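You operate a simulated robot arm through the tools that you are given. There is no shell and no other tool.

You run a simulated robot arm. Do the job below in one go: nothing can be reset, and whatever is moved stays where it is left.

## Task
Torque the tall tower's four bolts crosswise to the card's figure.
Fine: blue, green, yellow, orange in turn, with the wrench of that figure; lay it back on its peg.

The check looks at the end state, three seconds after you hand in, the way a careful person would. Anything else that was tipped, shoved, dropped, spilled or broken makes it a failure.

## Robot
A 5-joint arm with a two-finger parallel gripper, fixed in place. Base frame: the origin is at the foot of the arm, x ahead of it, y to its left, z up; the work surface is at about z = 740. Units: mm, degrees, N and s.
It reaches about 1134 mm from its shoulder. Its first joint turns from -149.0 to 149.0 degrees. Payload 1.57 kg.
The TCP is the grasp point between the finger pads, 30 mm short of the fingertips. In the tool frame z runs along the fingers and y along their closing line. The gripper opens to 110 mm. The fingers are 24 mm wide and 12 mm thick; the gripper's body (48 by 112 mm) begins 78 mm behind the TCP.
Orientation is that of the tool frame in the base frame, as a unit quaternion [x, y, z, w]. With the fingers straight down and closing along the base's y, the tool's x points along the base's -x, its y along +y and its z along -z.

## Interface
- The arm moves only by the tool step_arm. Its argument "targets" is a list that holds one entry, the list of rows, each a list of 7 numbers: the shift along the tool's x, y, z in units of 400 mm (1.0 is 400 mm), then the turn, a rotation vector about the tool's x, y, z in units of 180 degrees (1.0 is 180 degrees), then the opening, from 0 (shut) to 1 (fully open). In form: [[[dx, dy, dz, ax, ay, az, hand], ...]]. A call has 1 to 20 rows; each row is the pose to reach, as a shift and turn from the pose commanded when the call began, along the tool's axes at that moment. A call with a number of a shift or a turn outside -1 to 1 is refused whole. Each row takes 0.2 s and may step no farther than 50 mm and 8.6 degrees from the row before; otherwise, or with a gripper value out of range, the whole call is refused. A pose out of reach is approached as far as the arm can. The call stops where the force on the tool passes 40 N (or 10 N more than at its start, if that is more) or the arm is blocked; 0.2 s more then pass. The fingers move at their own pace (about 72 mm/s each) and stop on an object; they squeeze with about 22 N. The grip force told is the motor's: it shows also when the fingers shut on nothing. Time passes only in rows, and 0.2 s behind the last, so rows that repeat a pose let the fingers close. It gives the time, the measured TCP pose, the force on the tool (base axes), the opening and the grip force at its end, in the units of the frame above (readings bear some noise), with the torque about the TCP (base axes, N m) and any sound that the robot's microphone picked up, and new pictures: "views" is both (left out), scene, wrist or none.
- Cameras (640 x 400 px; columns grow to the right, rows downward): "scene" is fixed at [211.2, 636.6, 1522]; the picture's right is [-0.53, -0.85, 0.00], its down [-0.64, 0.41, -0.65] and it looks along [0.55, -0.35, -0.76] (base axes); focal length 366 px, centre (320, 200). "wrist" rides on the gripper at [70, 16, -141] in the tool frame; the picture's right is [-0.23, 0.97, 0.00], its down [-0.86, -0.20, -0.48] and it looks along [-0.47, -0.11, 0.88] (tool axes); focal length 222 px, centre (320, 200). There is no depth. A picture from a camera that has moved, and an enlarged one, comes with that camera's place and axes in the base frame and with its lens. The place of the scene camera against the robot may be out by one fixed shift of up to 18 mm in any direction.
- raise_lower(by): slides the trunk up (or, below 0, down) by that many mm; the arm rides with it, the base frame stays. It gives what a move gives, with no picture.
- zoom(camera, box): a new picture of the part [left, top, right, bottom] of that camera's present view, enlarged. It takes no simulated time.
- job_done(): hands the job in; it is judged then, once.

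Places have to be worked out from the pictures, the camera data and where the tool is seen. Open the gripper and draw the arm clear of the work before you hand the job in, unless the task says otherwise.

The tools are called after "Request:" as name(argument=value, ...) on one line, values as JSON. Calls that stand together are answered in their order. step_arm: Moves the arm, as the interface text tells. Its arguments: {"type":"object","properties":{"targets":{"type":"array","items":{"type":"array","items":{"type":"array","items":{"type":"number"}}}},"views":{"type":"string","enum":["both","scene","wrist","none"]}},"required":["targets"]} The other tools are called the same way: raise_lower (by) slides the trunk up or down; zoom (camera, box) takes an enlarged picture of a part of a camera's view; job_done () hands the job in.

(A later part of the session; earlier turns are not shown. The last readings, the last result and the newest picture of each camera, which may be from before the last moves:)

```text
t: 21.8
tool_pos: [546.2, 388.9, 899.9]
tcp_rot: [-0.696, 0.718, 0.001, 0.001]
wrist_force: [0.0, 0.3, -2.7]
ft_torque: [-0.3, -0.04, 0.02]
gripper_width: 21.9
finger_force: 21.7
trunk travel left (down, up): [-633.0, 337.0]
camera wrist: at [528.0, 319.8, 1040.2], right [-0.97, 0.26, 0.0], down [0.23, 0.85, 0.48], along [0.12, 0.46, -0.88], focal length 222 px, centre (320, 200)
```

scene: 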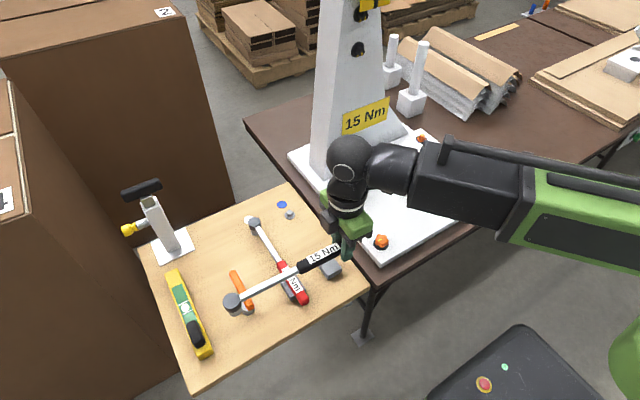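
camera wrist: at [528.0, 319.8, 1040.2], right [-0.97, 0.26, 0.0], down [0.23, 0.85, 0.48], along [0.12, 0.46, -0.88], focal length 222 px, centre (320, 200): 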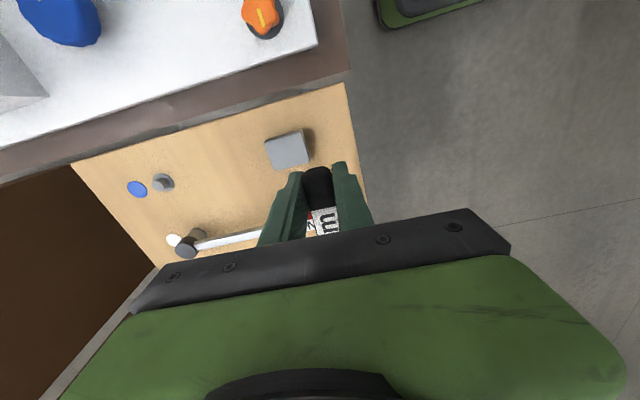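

The wrench now points along +y (handle direction φ=268°), still held firmly. I'll translate in two moves toward blue, keeping the head near x≈550–680 and so far from the tower.

Request:
step_arm(targets=[[[0.107, -0.0226, 0, 0, 0, 0, 0], [0.2135, -0.0452, 0, 0, 0, 0, 0], [0.32, -0.0678, 0, 0, 0, 0, 0], [0.427, -0.0904, 0, 0, 0, 0, 0], [0.534, -0.113, 0, 0, 0, 0, 0], [0.64, -0.1356, 0, 0, 0, 0, 0], [0.747, -0.158, 0, 0, 0, 0, 0], [0.854, -0.181, 0, 0, 0, 0, 0], [0.854, -0.181, 0, 0, 0, 0, 0]]], views="scene")

Request:
step_arm(targets=[[[0.107, -0.0226, 0, 0, 0, 0, 0], [0.2135, -0.0452, 0, 0, 0, 0, 0], [0.32, -0.0678, 0, 0, 0, 0, 0], [0.427, -0.0904, 0, 0, 0, 0, 0], [0.534, -0.113, 0, 0, 0, 0, 0], [0.64, -0.1356, 0, 0, 0, 0, 0], [0.747, -0.158, 0, 0, 0, 0, 0], [0.854, -0.181, 0, 0, 0, 0, 0], [0.854, -0.181, 0, 0, 0, 0, 0]]], views="both")

```text
t: 23.8
tool_pos: [605.5, 44.9, 899.4]
tcp_rot: [-0.695, 0.719, -0.001, 0.0]
wrist_force: [0.0, 0.3, -3.0]
ft_torque: [-0.29, -0.05, -0.01]
gripper_width: 21.7
finger_force: 22.3
trunk travel left (down, up): [-633.0, 337.0]
```

scene: 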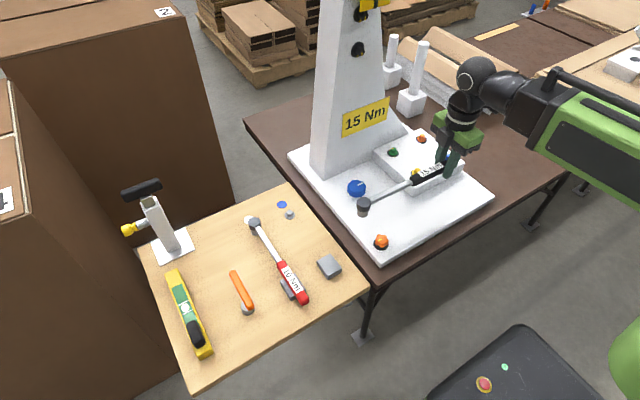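

```text
t: 25.8
tool_pos: [664.6, -297.9, 899.9]
tcp_rot: [-0.695, 0.719, 0.0, 0.0]
wrist_force: [-0.4, -0.5, -2.2]
ft_torque: [-0.28, 0.04, 0.01]
gripper_width: 21.6
finger_force: 21.6
trunk travel left (down, up): [-633.0, 337.0]
camera wrist: at [648.2, -367.3, 1040.2], right [-0.97, 0.26, 0.0], down [0.23, 0.85, 0.48], along [0.12, 0.46, -0.88], focal length 222 px, centre (320, 200)
```

scene: 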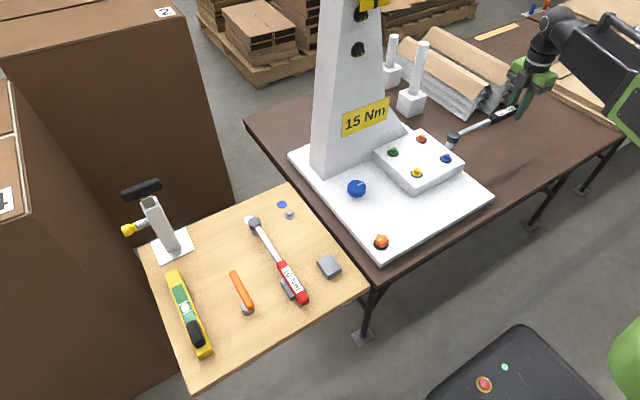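
wrist: 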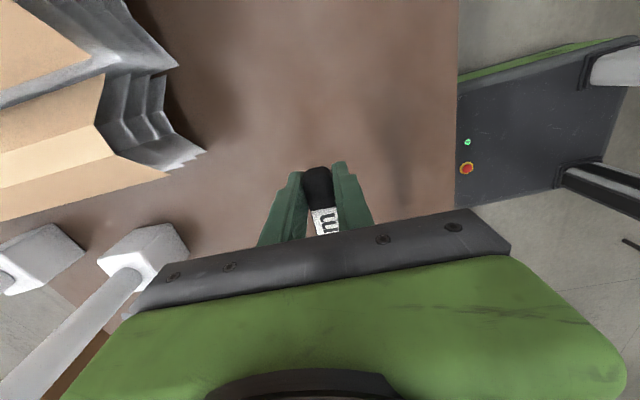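

The head should be hovering just above blue. I'll enlarge the scene view around it to compare the socket with the bolt.

Request:
zoom(camera="scene", box=[410, 115, 490, 175])

Request:
zoom(camera="scene", box=[380, 80, 540, 190])

```text
6.67 times, centred on (450, 145) of scene
camera zoom: at [211.2, 636.6, 1522.0], right [-0.53, -0.85, 0.0], down [-0.64, 0.41, -0.65], along [0.55, -0.35, -0.76], focal length 2437 px, centre (-547, 567)
```

zoom: 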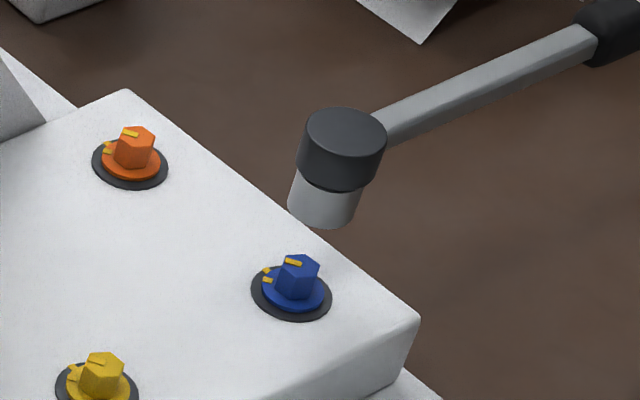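

```text
3.64 times, centred on (460, 135) of scene
camera zoom: at [211.2, 636.6, 1522.0], right [-0.53, -0.85, 0.0], down [-0.64, 0.41, -0.65], along [0.55, -0.35, -0.76], focal length 1329 px, centre (-189, 436)
```

zoom: 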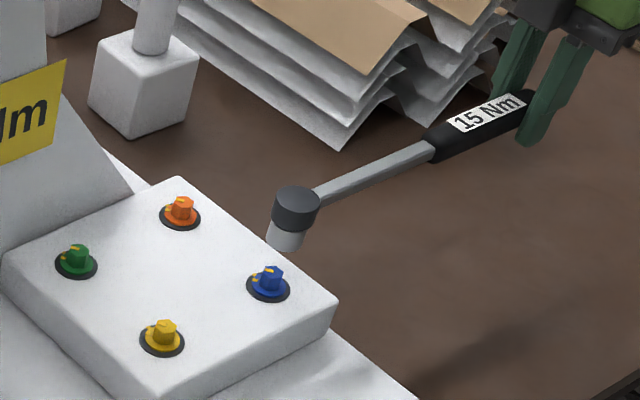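

The head top is at about (673, −59, 900), while blue is at (675, −60.5). I'll apply that 2 mm correction and lower 26 mm to hover just above the hex.

Request:
step_arm(targets=[[[0.0036, -0.0054, 0, 0, 0, 0, 0], [0.0036, -0.0054, 0, 0, 0, 0, 0]]], views="none")

Request:
raise_lower(by=-26)

Request:
zoom(camera="scene", box=[425, 130, 473, 170])

```text
t: 26.4
tool_pos: [668.9, -299.2, 900.1]
tcp_rot: [-0.694, 0.72, 0.0, -0.001]
wrist_force: [0.3, -0.3, -3.2]
ft_torque: [-0.3, 0.01, -0.03]
gripper_width: 21.8
finger_force: 22.3
trunk travel left (down, up): [-633.0, 337.0]
```

```text
t: 27.1
tool_pos: [667.7, -297.9, 872.9]
tcp_rot: [-0.695, 0.719, -0.001, -0.001]
wrist_force: [-0.2, 0.2, -3.5]
ft_torque: [-0.26, -0.02, 0.01]
gripper_width: 21.7
finger_force: 22.1
trunk travel left (down, up): [-607.0, 363.0]
```

```text
10.00 times, centred on (449, 150) of scene
camera zoom: at [211.2, 636.6, 1522.0], right [-0.53, -0.85, 0.0], down [-0.64, 0.41, -0.65], along [0.55, -0.35, -0.76], focal length 3655 px, centre (-970, 700)
```

zoom: 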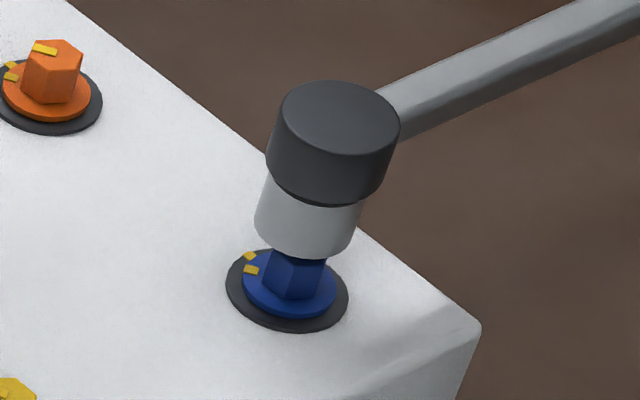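

Comparing rays at matching heights, the socket sits about 1 mm off in +x and +y from blue's axis. I'll trim (−1, −1) mm, then lower in small steps while watching the force.

Request:
step_arm(targets=[[[0.0026, 0.0024, 0, 0, 0, 0, 0], [0.0026, 0.0024, 0, 0, 0, 0, 0]]], views="none")

Request:
raise_lower(by=-6)

Request:
zoom(camera="scene", box=[425, 130, 473, 170])

```text
t: 27.7
tool_pos: [667.0, -299.9, 874.2]
tcp_rot: [-0.694, 0.72, 0.0, 0.0]
wrist_force: [0.5, -0.1, -2.7]
ft_torque: [-0.26, 0.02, 0.01]
gripper_width: 21.7
finger_force: 21.7
trunk travel left (down, up): [-607.0, 363.0]
```

```text
t: 28.3
tool_pos: [666.9, -300.6, 868.0]
tcp_rot: [-0.694, 0.72, 0.0, 0.0]
wrist_force: [-0.4, 0.1, -2.5]
ft_torque: [-0.32, -0.01, -0.03]
gripper_width: 21.8
finger_force: 22.1
trunk travel left (down, up): [-601.0, 369.0]
```

```text
10.00 times, centred on (449, 150) of scene
camera zoom: at [211.2, 636.6, 1522.0], right [-0.53, -0.85, 0.0], down [-0.64, 0.41, -0.65], along [0.55, -0.35, -0.76], focal length 3655 px, centre (-970, 700)
```

zoom: 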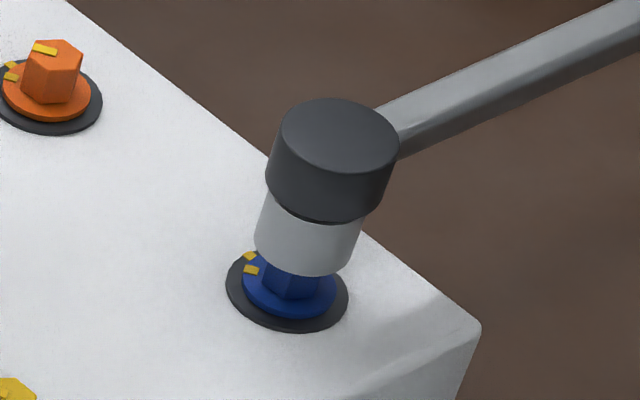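

The socket now lines up with the bolt axis laterally, with no contact yet. I'll continue down 4 mm.

Request:
raise_lower(by=-4)

Request:
zoom(camera="scene", box=[425, 130, 473, 170])

```text
t: 28.8
tool_pos: [668.2, -299.3, 863.7]
tcp_rot: [-0.695, 0.719, -0.001, 0.001]
wrist_force: [0.3, 0.0, -3.1]
ft_torque: [-0.29, 0.02, 0.02]
gripper_width: 21.9
finger_force: 22.2
trunk travel left (down, up): [-597.0, 373.0]
```

```text
10.00 times, centred on (449, 150) of scene
camera zoom: at [211.2, 636.6, 1522.0], right [-0.53, -0.85, 0.0], down [-0.64, 0.41, -0.65], along [0.55, -0.35, -0.76], focal length 3655 px, centre (-970, 700)
```

zoom: 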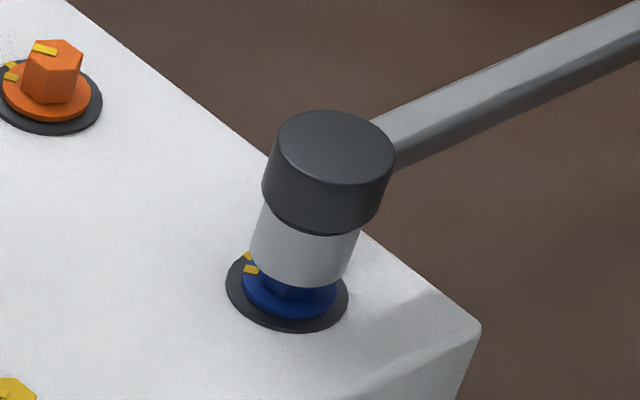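

Still no contact force; the socket is covering the hex. I'll go down another 4 mm.

Request:
raise_lower(by=-4)

Request:
zoom(camera="scene", box=[425, 130, 473, 170])

```text
t: 29.4
tool_pos: [667.5, -300.5, 859.6]
tcp_rot: [-0.695, 0.719, 0.0, 0.0]
wrist_force: [0.4, -0.6, -2.6]
ft_torque: [-0.28, 0.02, -0.05]
gripper_width: 22.0
finger_force: 21.9
trunk travel left (down, up): [-593.0, 377.0]
```

```text
10.00 times, centred on (449, 150) of scene
camera zoom: at [211.2, 636.6, 1522.0], right [-0.53, -0.85, 0.0], down [-0.64, 0.41, -0.65], along [0.55, -0.35, -0.76], focal length 3655 px, centre (-970, 700)
```

zoom: 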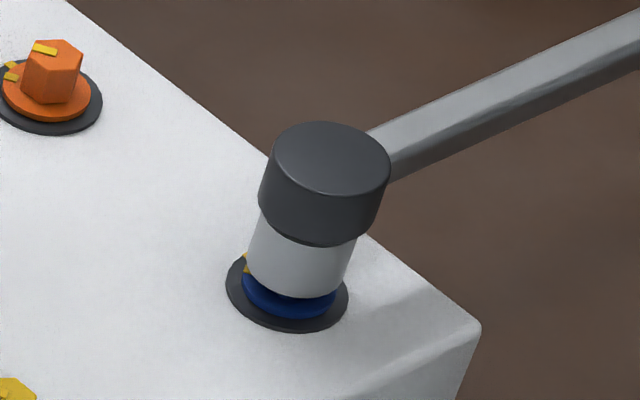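

Still free, with the socket nearly down on the flange. Another 3 mm.

Request:
raise_lower(by=-3)

Request:
zoom(camera="scene", box=[425, 130, 473, 170])

```text
t: 29.9
tool_pos: [667.9, -300.0, 856.6]
tcp_rot: [-0.695, 0.719, 0.0, -0.001]
wrist_force: [0.4, 0.5, -2.6]
ft_torque: [-0.27, -0.01, -0.01]
gripper_width: 21.9
finger_force: 21.4
trunk travel left (down, up): [-590.0, 380.0]
```

```text
10.00 times, centred on (449, 150) of scene
camera zoom: at [211.2, 636.6, 1522.0], right [-0.53, -0.85, 0.0], down [-0.64, 0.41, -0.65], along [0.55, -0.35, -0.76], focal length 3655 px, centre (-970, 700)
```

zoom: 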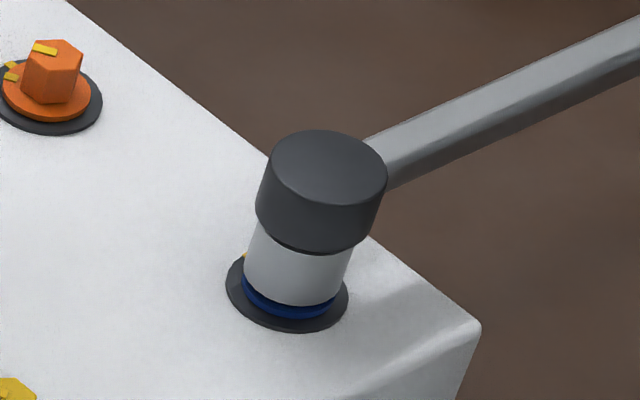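

No contact yet; a thin blue flange line remains visible. I'll go down 2 mm more.

Request:
raise_lower(by=-2)

```text
t: 30.4
tool_pos: [667.1, -299.2, 854.4]
tcp_rot: [-0.695, 0.719, 0.0, 0.0]
wrist_force: [0.9, -2.9, 7.3]
ft_torque: [0.71, -0.04, -0.28]
gripper_width: 21.7
finger_force: 22.0
trunk travel left (down, up): [-588.0, 382.0]
```

There is contact now: about +10 N upward change. I'll hold still for a moment to get a settled reading and look at the head.

Request:
step_arm(targets=[[[0, 0, 0, 0, 0, 0, 0], [0, 0, 0, 0, 0, 0, 0]]], views="none")

Request:
zoom(camera="scene", box=[425, 130, 473, 170])

Request:
zoom(camera="scene", box=[420, 80, 540, 170])

```text
t: 31.0
tool_pos: [666.5, -300.0, 855.2]
tcp_rot: [-0.695, 0.719, 0.0, 0.0]
wrist_force: [0.2, -2.1, 7.1]
ft_torque: [0.52, -0.02, -0.22]
gripper_width: 21.8
finger_force: 21.9
trunk travel left (down, up): [-588.0, 382.0]
```

```text
10.00 times, centred on (449, 150) of scene
camera zoom: at [211.2, 636.6, 1522.0], right [-0.53, -0.85, 0.0], down [-0.64, 0.41, -0.65], along [0.55, -0.35, -0.76], focal length 3655 px, centre (-970, 700)
```

zoom: 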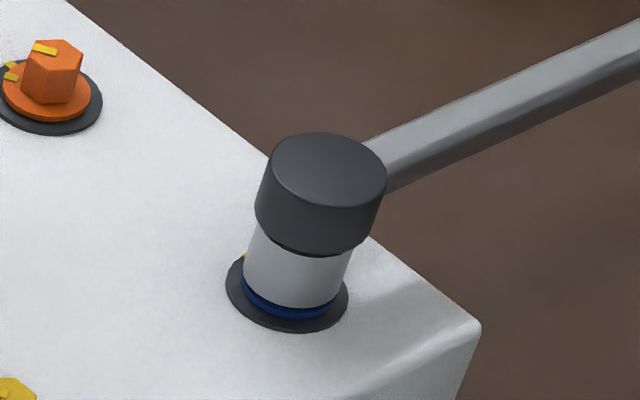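

```text
4.44 times, centred on (480, 125) of scene
camera zoom: at [211.2, 636.6, 1522.0], right [-0.53, -0.85, 0.0], down [-0.64, 0.41, -0.65], along [0.55, -0.35, -0.76], focal length 1624 px, centre (-391, 533)
```

zoom: 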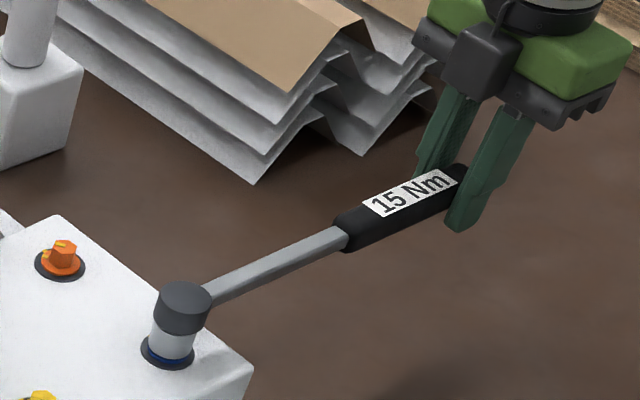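

The socket has bottomed on blue's flange (TCP z≈855), so it's seated. I'll ease up 1 mm to relieve the push, then begin a clockwise turn about the bolt axis, watching force, torque and sound.

Request:
raise_lower(by=1)

Request:
step_arm(targets=[[[-0.00082, 0.03132, 0, 0, 0, 0.01667, 0], [-0.00328, 0.06256, 0, 0, 0, 0.03333, 0]]], views="none")

Request:
zoom(camera="scene", box=[425, 130, 473, 170])

```text
t: 31.5
tool_pos: [666.8, -300.2, 854.2]
tcp_rot: [-0.695, 0.719, 0.0, 0.0]
wrist_force: [-1.0, 0.1, -3.2]
ft_torque: [-0.78, 0.03, 0.12]
gripper_width: 21.9
finger_force: 21.7
trunk travel left (down, up): [-589.0, 381.0]
```

```text
t: 32.1
tool_pos: [642.0, -297.3, 854.7]
tcp_rot: [-0.657, 0.754, 0.001, -0.001]
wrist_force: [1.2, -1.9, -2.8]
ft_torque: [-0.36, 0.01, -0.23]
gripper_width: 22.2
finger_force: 22.5
trunk travel left (down, up): [-589.0, 381.0]
```

```text
10.00 times, centred on (449, 150) of scene
camera zoom: at [211.2, 636.6, 1522.0], right [-0.53, -0.85, 0.0], down [-0.64, 0.41, -0.65], along [0.55, -0.35, -0.76], focal length 3655 px, centre (-970, 700)
```

zoom: 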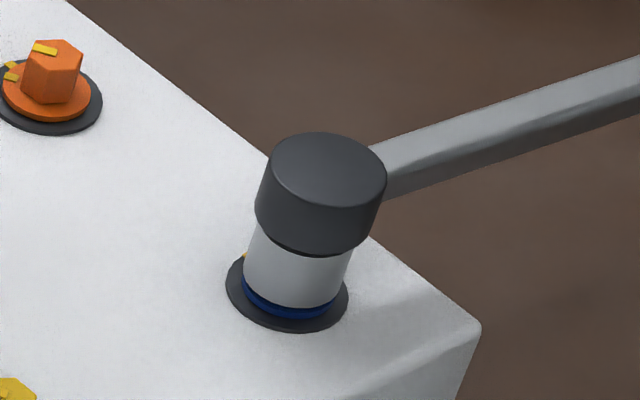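

It turned 6° with little resistance and the head stays centred on blue. I'll continue clockwise in small steps.

Request:
step_arm(targets=[[[-0.00082, 0.03132, 0, 0, 0, 0.01667, 0], [-0.00328, 0.06256, 0, 0, 0, 0.03333, 0], [-0.00737, 0.09363, 0, 0, 0, 0.05, 0]]], views="none")

Request:
zoom(camera="scene", box=[425, 130, 473, 170])

```text
t: 32.9
tool_pos: [605.2, -291.2, 855.9]
tcp_rot: [-0.595, 0.804, 0.0, 0.001]
wrist_force: [0.8, 3.4, -2.4]
ft_torque: [-0.28, 0.02, 0.1]
gripper_width: 21.9
finger_force: 22.1
trunk travel left (down, up): [-589.0, 381.0]
```

```text
10.00 times, centred on (449, 150) of scene
camera zoom: at [211.2, 636.6, 1522.0], right [-0.53, -0.85, 0.0], down [-0.64, 0.41, -0.65], along [0.55, -0.35, -0.76], focal length 3655 px, centre (-970, 700)
```

zoom: 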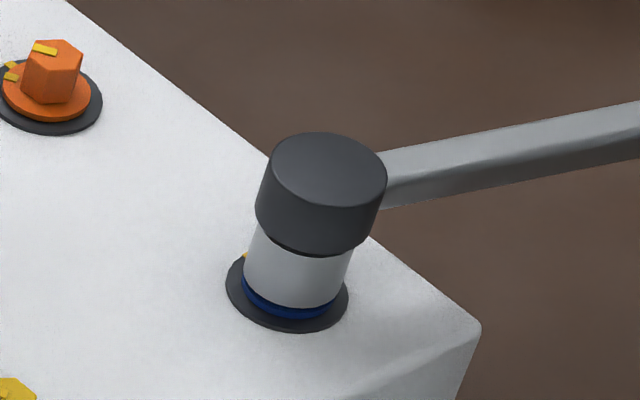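

Turned 15° so far with still little resistance. I'll continue by another 9°.

Request:
step_arm(targets=[[[-0.00082, 0.03132, 0, 0, 0, 0.01667, 0], [-0.00328, 0.06256, 0, 0, 0, 0.03333, 0], [-0.00737, 0.09363, 0, 0, 0, 0.05, 0]]], views="none")

Request:
zoom(camera="scene", box=[425, 130, 473, 170])

```text
t: 33.7
tool_pos: [570.3, -275.6, 856.0]
tcp_rot: [-0.53, 0.848, 0.0, 0.0]
wrist_force: [0.4, 0.0, -0.1]
ft_torque: [0.21, -0.16, -0.09]
gripper_width: 22.0
finger_force: 22.4
trunk travel left (down, up): [-589.0, 381.0]
```

```text
10.00 times, centred on (449, 150) of scene
camera zoom: at [211.2, 636.6, 1522.0], right [-0.53, -0.85, 0.0], down [-0.64, 0.41, -0.65], along [0.55, -0.35, -0.76], focal length 3655 px, centre (-970, 700)
```

zoom: 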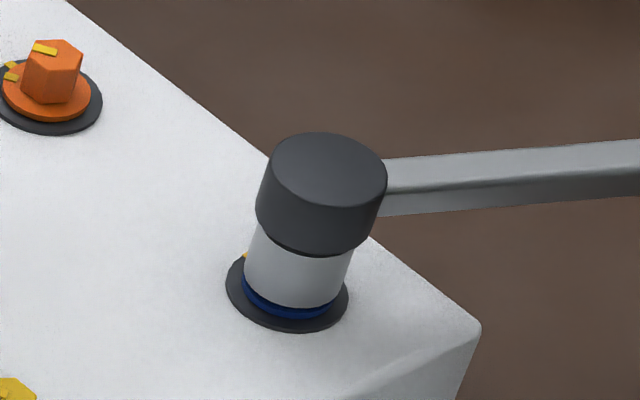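

At 24° there's still no resistance and no sound. I'll go 6° more carefully, as the marks suggested about 28°.

Request:
step_arm(targets=[[[-0.00082, 0.03132, 0, 0, 0, 0.01667, 0], [-0.00328, 0.06256, 0, 0, 0, 0.03333, 0]]], views="none")

Request:
step_arm(targets=[[[-0.00082, 0.03132, 0, 0, 0, 0.01667, 0], [-0.00082, 0.03132, 0, 0, 0, 0.01667, 0]]], views="none")

Request:
zoom(camera="scene", box=[425, 130, 473, 170])

```text
t: 34.3
tool_pos: [549.2, -264.1, 855.2]
tcp_rot: [-0.484, 0.875, 0.001, 0.0]
wrist_force: [-0.7, -0.5, -2.2]
ft_torque: [-0.24, 0.15, 0.03]
gripper_width: 21.8
finger_force: 22.0
trunk travel left (down, up): [-589.0, 381.0]
```

```text
t: 34.9
tool_pos: [537.4, -258.1, 854.3]
tcp_rot: [-0.461, 0.887, -0.001, 0.001]
wrist_force: [-0.1, 1.0, -3.3]
ft_torque: [-0.23, 0.18, 0.0]
gripper_width: 21.3
finger_force: 21.8
trunk travel left (down, up): [-589.0, 381.0]
```

```text
10.00 times, centred on (449, 150) of scene
camera zoom: at [211.2, 636.6, 1522.0], right [-0.53, -0.85, 0.0], down [-0.64, 0.41, -0.65], along [0.55, -0.35, -0.76], focal length 3655 px, centre (-970, 700)
```

zoom: 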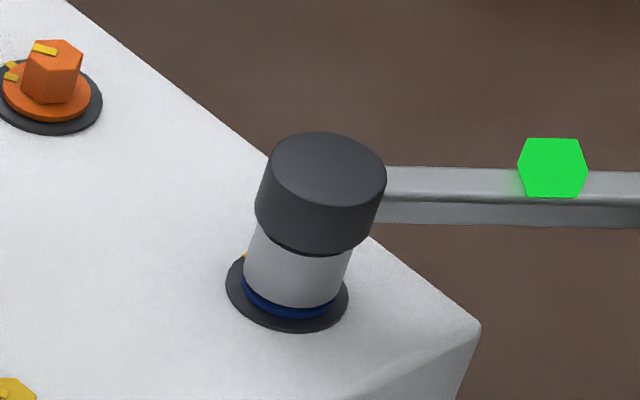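

A green hexagonal light has just appeared on the wrench's shaft. I'll stop turning and look closely at it.

Request:
zoom(camera="scene", box=[420, 90, 560, 190])

Request:
zoom(camera="scene", box=[360, 60, 600, 220])

Request:
zoom(camera="wrist", box=[0, 0, 640, 400])

```text
4.00 times, centred on (490, 140) of scene
camera zoom: at [211.2, 636.6, 1522.0], right [-0.53, -0.85, 0.0], down [-0.64, 0.41, -0.65], along [0.55, -0.35, -0.76], focal length 1462 px, centre (-360, 440)
```

zoom: 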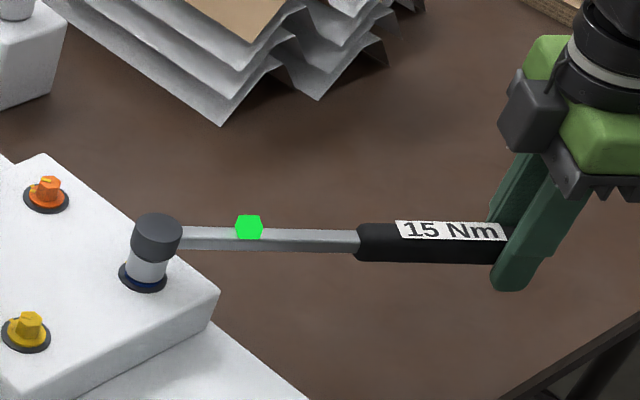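

```text
2.50 times, centred on (480, 140) of scene
camera zoom: at [211.2, 636.6, 1522.0], right [-0.53, -0.85, 0.0], down [-0.64, 0.41, -0.65], along [0.55, -0.35, -0.76], focal length 914 px, centre (-80, 350)
```

zoom: 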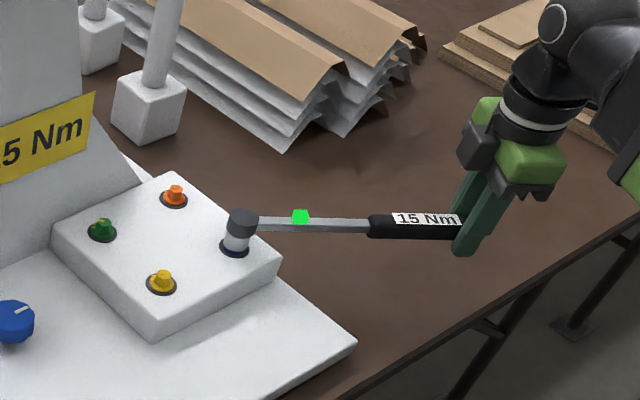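

```text
1.00 times, centred on (320, 200) of wrist (not enlarged: the box is as wide or as high as the picture)
camera zoom: at [485.5, -305.4, 996.3], right [-0.67, 0.74, 0.0], down [0.65, 0.59, 0.48], along [0.36, 0.32, -0.88], focal length 222 px, centre (320, 200)
```

zoom: 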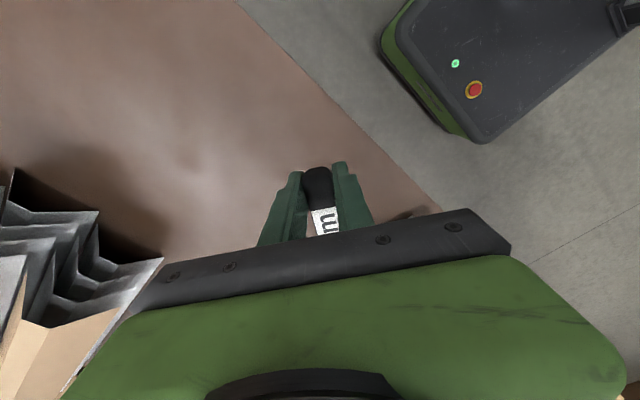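

The green lamp is most likely the wrench's torque-reached indicator. I'll lift straight off blue and check its marks against the washer.

Request:
raise_lower(by=35)

Request:
zoom(camera="scene", box=[425, 130, 473, 170])

Request:
zoom(camera="scene", box=[360, 60, 600, 220])

```text
t: 35.7
tool_pos: [538.7, -256.4, 889.4]
tcp_rot: [-0.461, 0.887, 0.0, 0.0]
wrist_force: [0.6, -0.4, -2.5]
ft_torque: [-0.26, 0.2, 0.01]
gripper_width: 21.9
finger_force: 22.0
trunk travel left (down, up): [-624.0, 346.0]
```

```text
10.00 times, centred on (449, 150) of scene
camera zoom: at [211.2, 636.6, 1522.0], right [-0.53, -0.85, 0.0], down [-0.64, 0.41, -0.65], along [0.55, -0.35, -0.76], focal length 3655 px, centre (-970, 700)
```

zoom: 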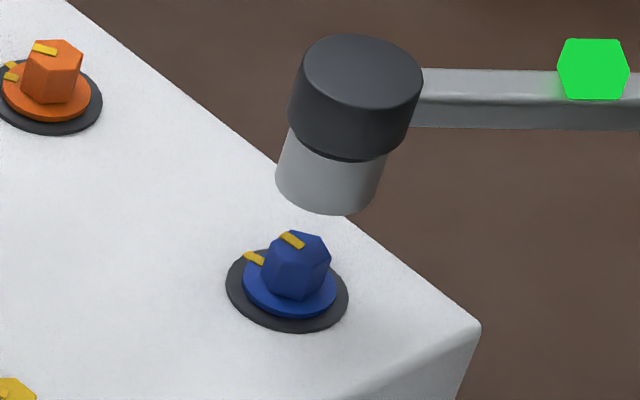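

```text
2.50 times, centred on (480, 140) of scene
camera zoom: at [211.2, 636.6, 1522.0], right [-0.53, -0.85, 0.0], down [-0.64, 0.41, -0.65], along [0.55, -0.35, -0.76], focal length 914 px, centre (-80, 350)
```

zoom: 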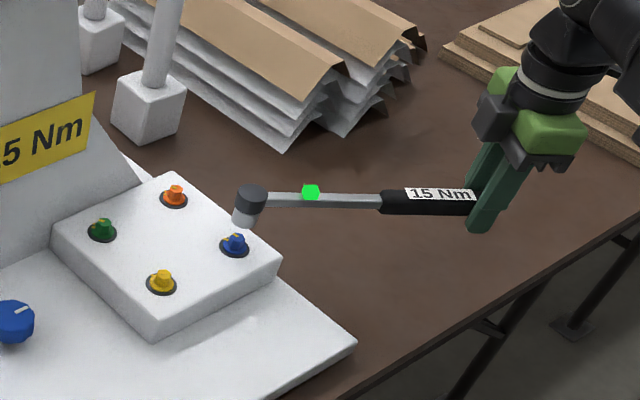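

Blue's bolt mark now lines up with its washer mark, so blue is torqued. Next is green at (775, 49): I'll seat it with the handle toward −y (φ=268°, same hex phase), TCP (767, −190), which keeps well clear of the tower.

Request:
step_arm(targets=[[[-0.0773, -0.06225, 0, 0, 0, -0.03055, 0], [-0.1546, -0.1245, 0, 0, 0, -0.0611, 0], [-0.232, -0.18675, 0, 0, 0, -0.09165, 0], [-0.3093, -0.249, 0, 0, 0, -0.1222, 0], [-0.3866, -0.31125, 0, 0, 0, -0.15275, 0], [-0.4639, -0.3735, 0, 0, 0, -0.1833, 0], [-0.4639, -0.3735, 0, 0, 0, -0.1833, 0]]], views="scene")

Request:
zoom(camera="scene", box=[370, 122, 418, 162])

```text
t: 37.3
tool_pos: [765.9, -190.8, 889.7]
tcp_rot: [-0.695, 0.719, 0.0, 0.001]
wrist_force: [0.7, -0.3, -2.4]
ft_torque: [-0.36, 0.01, 0.01]
gripper_width: 22.0
finger_force: 22.3
trunk travel left (down, up): [-624.0, 346.0]
```

scene: 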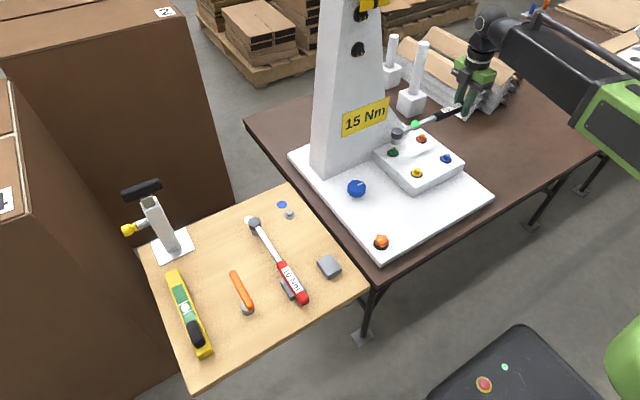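

```text
10.00 times, centred on (394, 142) of scene
camera zoom: at [211.2, 636.6, 1522.0], right [-0.53, -0.85, 0.0], down [-0.64, 0.41, -0.65], along [0.55, -0.35, -0.76], focal length 3655 px, centre (-420, 780)
```

zoom: 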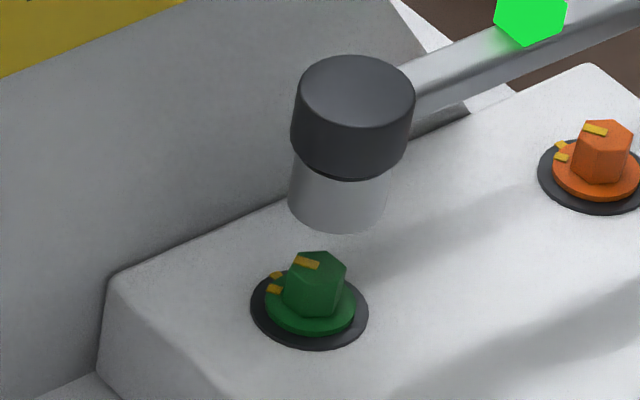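

The lamp is still lit from blue, so I'll rely on the marks too. The socket is about 1 mm off green toward the picture's right; I'll trim that and lower 20 mm.

Request:
step_arm(targets=[[[-0.0018, -0.0022, 0, 0, 0, 0, 0], [-0.0018, -0.0022, 0, 0, 0, 0, 0]]], views="none")

Request:
raise_lower(by=-20)

Request:
zoom(camera="scene", box=[370, 122, 418, 162])

```text
t: 37.9
tool_pos: [768.6, -190.4, 888.8]
tcp_rot: [-0.695, 0.719, 0.0, 0.001]
wrist_force: [-0.1, 0.6, -2.4]
ft_torque: [-0.3, -0.01, -0.02]
gripper_width: 22.0
finger_force: 22.6
trunk travel left (down, up): [-624.0, 346.0]
```

```text
t: 38.6
tool_pos: [767.1, -192.2, 870.4]
tcp_rot: [-0.695, 0.719, 0.001, 0.0]
wrist_force: [0.1, -0.2, -2.7]
ft_torque: [-0.34, -0.02, -0.01]
gripper_width: 21.6
finger_force: 22.0
trunk travel left (down, up): [-604.0, 366.0]
```

```text
10.00 times, centred on (394, 142) of scene
camera zoom: at [211.2, 636.6, 1522.0], right [-0.53, -0.85, 0.0], down [-0.64, 0.41, -0.65], along [0.55, -0.35, -0.76], focal length 3655 px, centre (-420, 780)
```

zoom: 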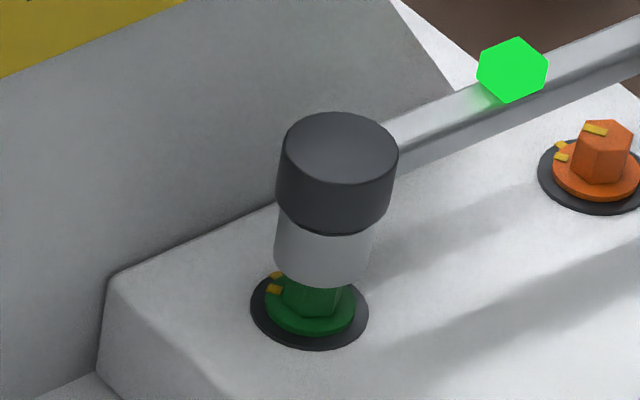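

The socket lines up with green just as it did on blue before seating. I'll lower 10 mm, then check force again.

Request:
raise_lower(by=-6)

Request:
raise_lower(by=-4)

Request:
zoom(camera="scene", box=[370, 122, 418, 162])

```text
t: 39.1
tool_pos: [767.3, -191.1, 864.2]
tcp_rot: [-0.694, 0.72, -0.001, 0.0]
wrist_force: [0.2, -0.4, -2.4]
ft_torque: [-0.32, 0.0, 0.01]
gripper_width: 21.9
finger_force: 22.4
trunk travel left (down, up): [-598.0, 372.0]
```

```text
t: 39.6
tool_pos: [767.8, -191.0, 860.8]
tcp_rot: [-0.695, 0.719, 0.0, 0.0]
wrist_force: [0.0, -0.4, -2.6]
ft_torque: [-0.32, 0.02, -0.03]
gripper_width: 21.7
finger_force: 22.2
trunk travel left (down, up): [-594.0, 376.0]
```

```text
10.00 times, centred on (394, 142) of scene
camera zoom: at [211.2, 636.6, 1522.0], right [-0.53, -0.85, 0.0], down [-0.64, 0.41, -0.65], along [0.55, -0.35, -0.76], focal length 3655 px, centre (-420, 780)
```

zoom: 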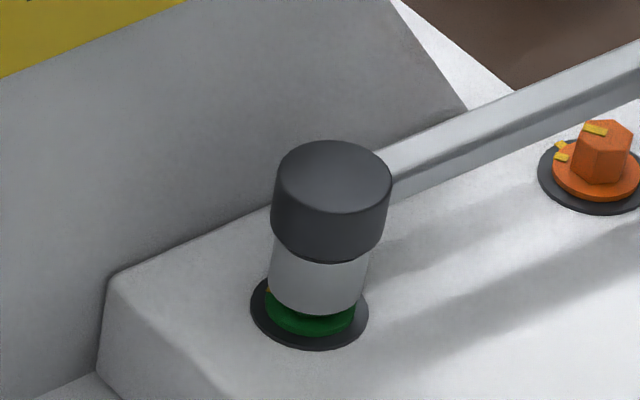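

The lamp has gone off again, so it will show the next result. Continuing down to seat on green.

Request:
raise_lower(by=-4)

Request:
raise_lower(by=-1.5)

Request:
zoom(camera="scene", box=[370, 122, 418, 162])

```text
t: 40.2
tool_pos: [767.8, -191.3, 857.1]
tcp_rot: [-0.695, 0.719, 0.0, 0.001]
wrist_force: [1.1, 0.0, -0.1]
ft_torque: [0.05, 0.01, -0.13]
gripper_width: 21.5
finger_force: 22.4
trunk travel left (down, up): [-590.0, 380.0]
```

```text
t: 40.7
tool_pos: [765.8, -190.0, 855.7]
tcp_rot: [-0.695, 0.719, -0.001, 0.001]
wrist_force: [1.3, -1.4, 10.8]
ft_torque: [0.6, -0.05, -0.35]
gripper_width: 22.1
finger_force: 21.9
trunk travel left (down, up): [-588.0, 382.0]
```

```text
10.00 times, centred on (394, 142) of scene
camera zoom: at [211.2, 636.6, 1522.0], right [-0.53, -0.85, 0.0], down [-0.64, 0.41, -0.65], along [0.55, -0.35, -0.76], focal length 3655 px, centre (-420, 780)
```

zoom: 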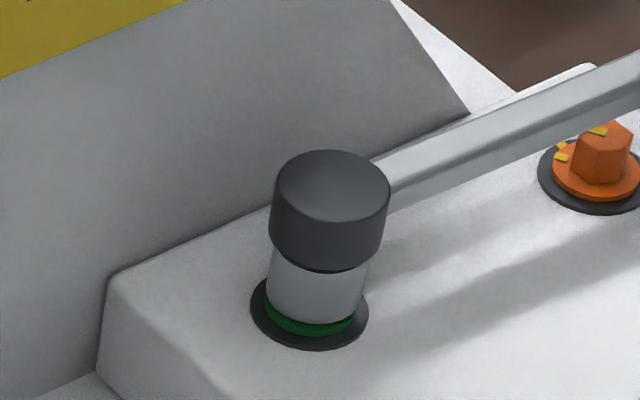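

Seated on green at the same trunk level as blue. I'll ease up 1 mm and turn 24° clockwise, then check before the final degrees.

Request:
raise_lower(by=1)

Request:
step_arm(targets=[[[-0.00082, 0.03132, 0, 0, 0, 0.01667, 0], [-0.00328, 0.06256, 0, 0, 0, 0.03333, 0], [-0.00737, 0.09363, 0, 0, 0, 0.05, 0], [-0.01308, 0.12443, 0, 0, 0, 0.06667, 0], [-0.02039, 0.1549, 0, 0, 0, 0.08333, 0], [-0.02929, 0.18495, 0, 0, 0, 0.1, 0], [-0.03975, 0.21448, 0, 0, 0, 0.11667, 0], [-0.05174, 0.24343, 0, 0, 0, 0.13333, 0]]], views="none")

Request:
zoom(camera="scene", box=[370, 102, 450, 162])

```text
t: 41.2
tool_pos: [767.0, -191.3, 856.0]
tcp_rot: [-0.695, 0.719, 0.0, 0.0]
wrist_force: [-0.6, -1.5, 2.0]
ft_torque: [-0.67, 0.02, 0.03]
gripper_width: 22.1
finger_force: 22.2
trunk travel left (down, up): [-589.0, 381.0]
```

```text
t: 43.0
tool_pos: [669.9, -166.4, 856.0]
tcp_rot: [-0.529, 0.848, 0.0, 0.0]
wrist_force: [-2.1, -5.9, 2.5]
ft_torque: [-0.32, 0.03, 0.02]
gripper_width: 21.7
finger_force: 22.0
trunk travel left (down, up): [-589.0, 381.0]
```

```text
6.67 times, centred on (410, 132) of scene
camera zoom: at [211.2, 636.6, 1522.0], right [-0.53, -0.85, 0.0], down [-0.64, 0.41, -0.65], along [0.55, -0.35, -0.76], focal length 2437 px, centre (-280, 653)
```

zoom: 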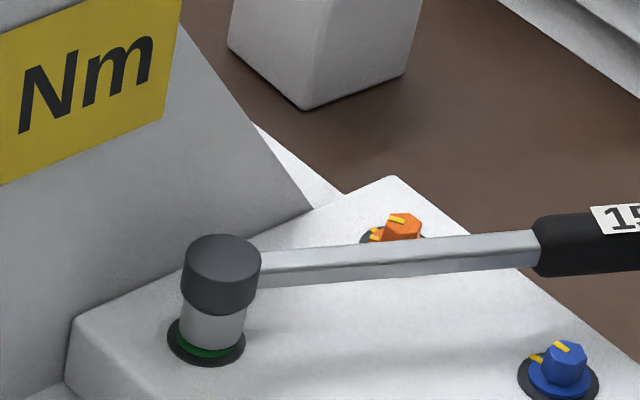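

At 24° there's no lamp yet, as with blue. I'll turn 3° at a time now.

Request:
step_arm(targets=[[[-0.00082, 0.03132, 0, 0, 0, 0.01667, 0], [-0.00082, 0.03132, 0, 0, 0, 0.01667, 0]]], views="none")

Request:
zoom(camera="scene", box=[370, 102, 450, 162])

Request:
step_arm(targets=[[[-0.00082, 0.03132, 0, 0, 0, 0.01667, 0], [-0.00082, 0.03132, 0, 0, 0, 0.01667, 0]]], views="none")

Request:
zoom(camera="scene", box=[370, 102, 450, 162])

```text
t: 43.6
tool_pos: [660.7, -160.4, 855.9]
tcp_rot: [-0.507, 0.862, 0.0, 0.0]
wrist_force: [0.9, -0.4, -2.5]
ft_torque: [-0.25, 0.14, 0.01]
gripper_width: 21.6
finger_force: 22.0
trunk travel left (down, up): [-589.0, 381.0]
```

```text
6.67 times, centred on (410, 132) of scene
camera zoom: at [211.2, 636.6, 1522.0], right [-0.53, -0.85, 0.0], down [-0.64, 0.41, -0.65], along [0.55, -0.35, -0.76], focal length 2437 px, centre (-280, 653)
```

zoom: 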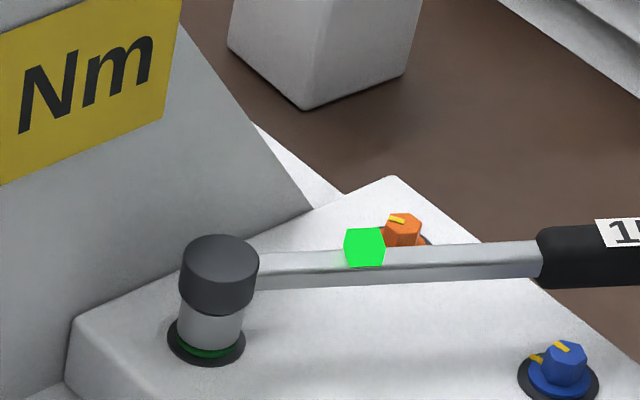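

```text
t: 44.2
tool_pos: [649.7, -154.4, 856.0]
tcp_rot: [-0.484, 0.875, 0.0, 0.0]
wrist_force: [0.8, 0.3, -3.3]
ft_torque: [-0.3, 0.15, 0.01]
gripper_width: 21.6
finger_force: 21.7
trunk travel left (down, up): [-589.0, 381.0]
```

```text
6.67 times, centred on (410, 132) of scene
camera zoom: at [211.2, 636.6, 1522.0], right [-0.53, -0.85, 0.0], down [-0.64, 0.41, -0.65], along [0.55, -0.35, -0.76], focal length 2437 px, centre (-280, 653)
```

zoom: 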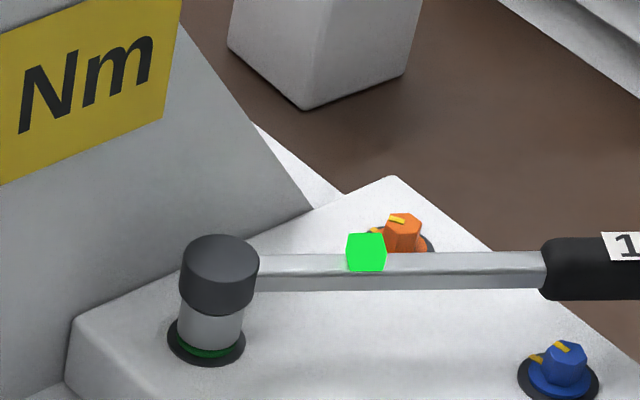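

The lamp lit at about 27° for green. I'll lift off and verify green's marks.

Request:
raise_lower(by=35)

Request:
zoom(camera="scene", box=[370, 122, 418, 162])

Request:
zoom(camera="scene", box=[370, 90, 530, 200])

```text
t: 45.0
tool_pos: [649.6, -155.2, 891.6]
tcp_rot: [-0.486, 0.874, 0.0, 0.0]
wrist_force: [-0.7, 0.7, -2.2]
ft_torque: [-0.28, 0.2, 0.01]
gripper_width: 21.7
finger_force: 22.1
trunk travel left (down, up): [-624.0, 346.0]
```

```text
10.00 times, centred on (394, 142) of scene
camera zoom: at [211.2, 636.6, 1522.0], right [-0.53, -0.85, 0.0], down [-0.64, 0.41, -0.65], along [0.55, -0.35, -0.76], focal length 3655 px, centre (-420, 780)
```

zoom: 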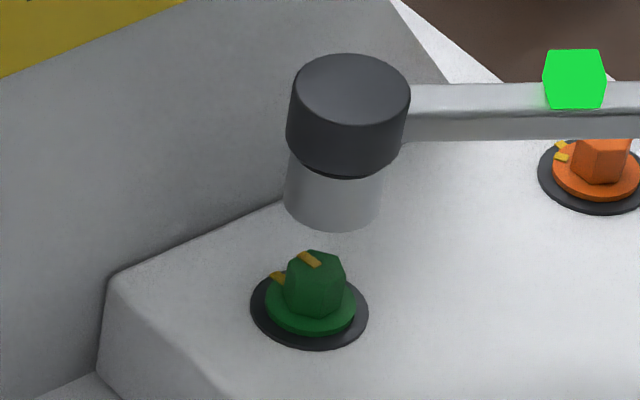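

```text
3.64 times, centred on (450, 145) of scene
camera zoom: at [211.2, 636.6, 1522.0], right [-0.53, -0.85, 0.0], down [-0.64, 0.41, -0.65], along [0.55, -0.35, -0.76], focal length 1329 px, centre (-153, 400)
```

zoom: 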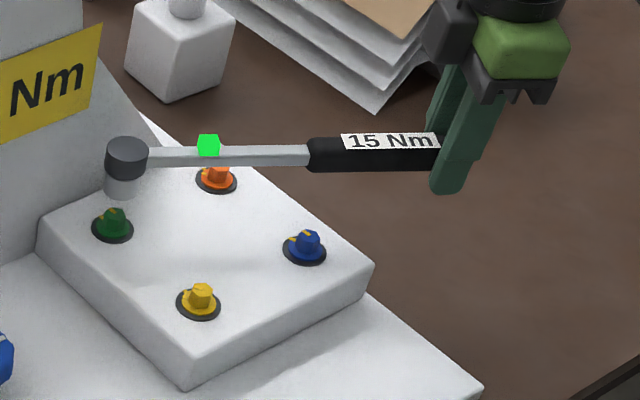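

Green's marks are aligned. Next is yellow at (675, 49): I'll seat again with φ=268°, TCP (667, −190), which keeps the TCP outside the inner reach limit through the turn.

Request:
step_arm(targets=[[[0.0103, -0.0169, 0, 0, 0, -0.0333, 0], [0.0206, -0.0338, 0, 0, 0, -0.0667, 0], [0.0309, -0.0508, 0, 0, 0, -0.1, 0], [0.0412, -0.0677, 0, 0, 0, -0.1333, 0], [0.0515, -0.0846, 0, 0, 0, -0.16667, 0], [0.0515, -0.0846, 0, 0, 0, -0.16667, 0]]], views="scene")

Request:
zoom(camera="scene", box=[395, 140, 443, 180])

```text
t: 46.4
tool_pos: [667.1, -191.2, 890.8]
tcp_rot: [-0.695, 0.719, -0.001, -0.001]
wrist_force: [0.1, 0.3, -2.2]
ft_torque: [-0.32, 0.01, -0.03]
gripper_width: 22.0
finger_force: 22.3
trunk travel left (down, up): [-624.0, 346.0]
```

scene: 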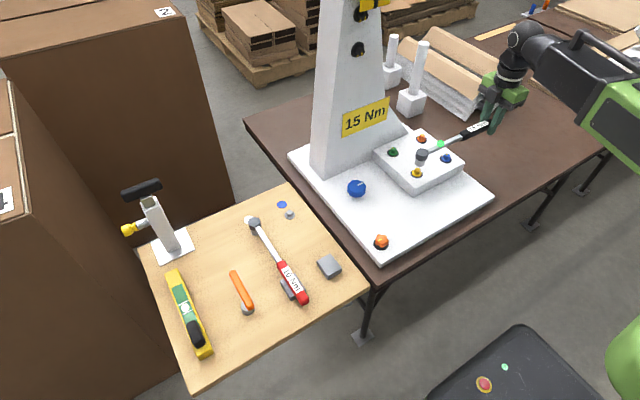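

```text
10.00 times, centred on (419, 160) of scene
camera zoom: at [211.2, 636.6, 1522.0], right [-0.53, -0.85, 0.0], down [-0.64, 0.41, -0.65], along [0.55, -0.35, -0.76], focal length 3655 px, centre (-670, 600)
```

zoom: 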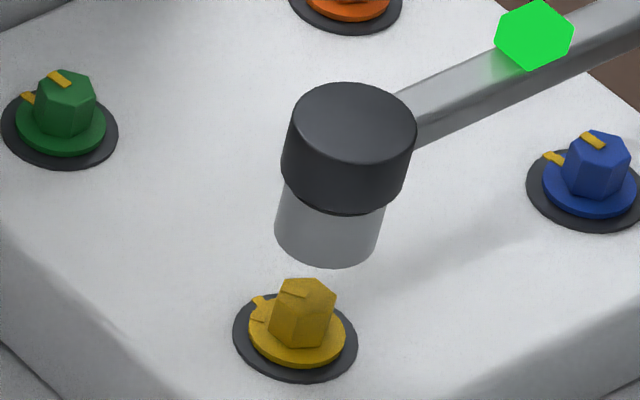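

The socket axis agrees with yellow to within about 1 mm. I'll lower in stages and check.

Request:
raise_lower(by=-22)

Request:
zoom(camera="scene", box=[395, 140, 443, 180])

```text
t: 47.1
tool_pos: [667.5, -190.7, 870.4]
tcp_rot: [-0.695, 0.719, 0.0, 0.0]
wrist_force: [0.2, 0.1, -3.0]
ft_torque: [-0.29, 0.06, 0.04]
gripper_width: 22.0
finger_force: 21.8
trunk travel left (down, up): [-602.0, 368.0]
```

```text
10.00 times, centred on (419, 160) of scene
camera zoom: at [211.2, 636.6, 1522.0], right [-0.53, -0.85, 0.0], down [-0.64, 0.41, -0.65], along [0.55, -0.35, -0.76], focal length 3655 px, centre (-670, 600)
```

zoom: 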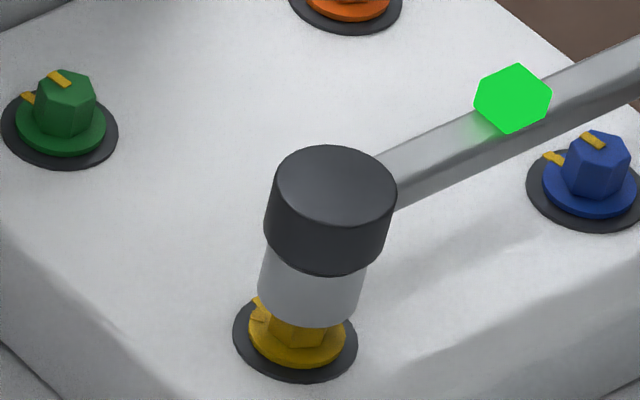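

Good alignment. I'll keep lowering in small steps onto yellow.

Request:
raise_lower(by=-5)

Request:
raise_lower(by=-4)

Request:
zoom(camera="scene", box=[395, 140, 443, 180])

```text
t: 47.6
tool_pos: [668.4, -189.7, 864.2]
tcp_rot: [-0.695, 0.719, 0.0, 0.0]
wrist_force: [0.5, 0.2, -2.9]
ft_torque: [-0.33, -0.01, 0.0]
gripper_width: 21.7
finger_force: 22.4
trunk travel left (down, up): [-597.0, 373.0]
```

```text
t: 48.1
tool_pos: [667.3, -189.9, 859.3]
tcp_rot: [-0.695, 0.719, 0.0, 0.0]
wrist_force: [0.5, 0.4, -3.4]
ft_torque: [-0.3, 0.03, 0.02]
gripper_width: 21.9
finger_force: 22.3
trunk travel left (down, up): [-593.0, 377.0]
```

```text
10.00 times, centred on (419, 160) of scene
camera zoom: at [211.2, 636.6, 1522.0], right [-0.53, -0.85, 0.0], down [-0.64, 0.41, -0.65], along [0.55, -0.35, -0.76], focal length 3655 px, centre (-670, 600)
```

zoom: 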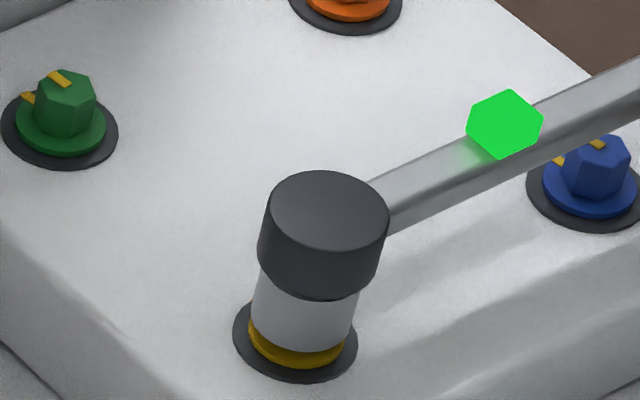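

The hex is inside the socket and there's no contact force yet. Continuing to the seat.

Request:
raise_lower(by=-3)

Request:
raise_lower(by=-1.5)

Request:
zoom(camera="scene", box=[395, 130, 475, 190])

```text
t: 48.6
tool_pos: [667.4, -190.1, 856.4]
tcp_rot: [-0.694, 0.72, 0.0, 0.0]
wrist_force: [1.0, -1.3, 3.2]
ft_torque: [0.29, 0.0, -0.19]
gripper_width: 21.8
finger_force: 22.1
trunk travel left (down, up): [-590.0, 380.0]
```

```text
t: 49.2
tool_pos: [666.7, -191.8, 855.1]
tcp_rot: [-0.695, 0.719, -0.001, 0.001]
wrist_force: [0.9, -2.5, 13.5]
ft_torque: [0.57, -0.02, -0.32]
gripper_width: 21.9
finger_force: 22.2
trunk travel left (down, up): [-589.0, 381.0]
```

```text
6.67 times, centred on (435, 160) of scene
camera zoom: at [211.2, 636.6, 1522.0], right [-0.53, -0.85, 0.0], down [-0.64, 0.41, -0.65], along [0.55, -0.35, -0.76], focal length 2437 px, centre (-447, 467)
```

zoom: 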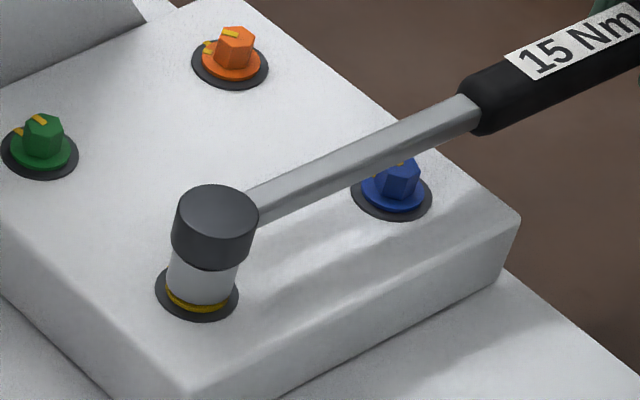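

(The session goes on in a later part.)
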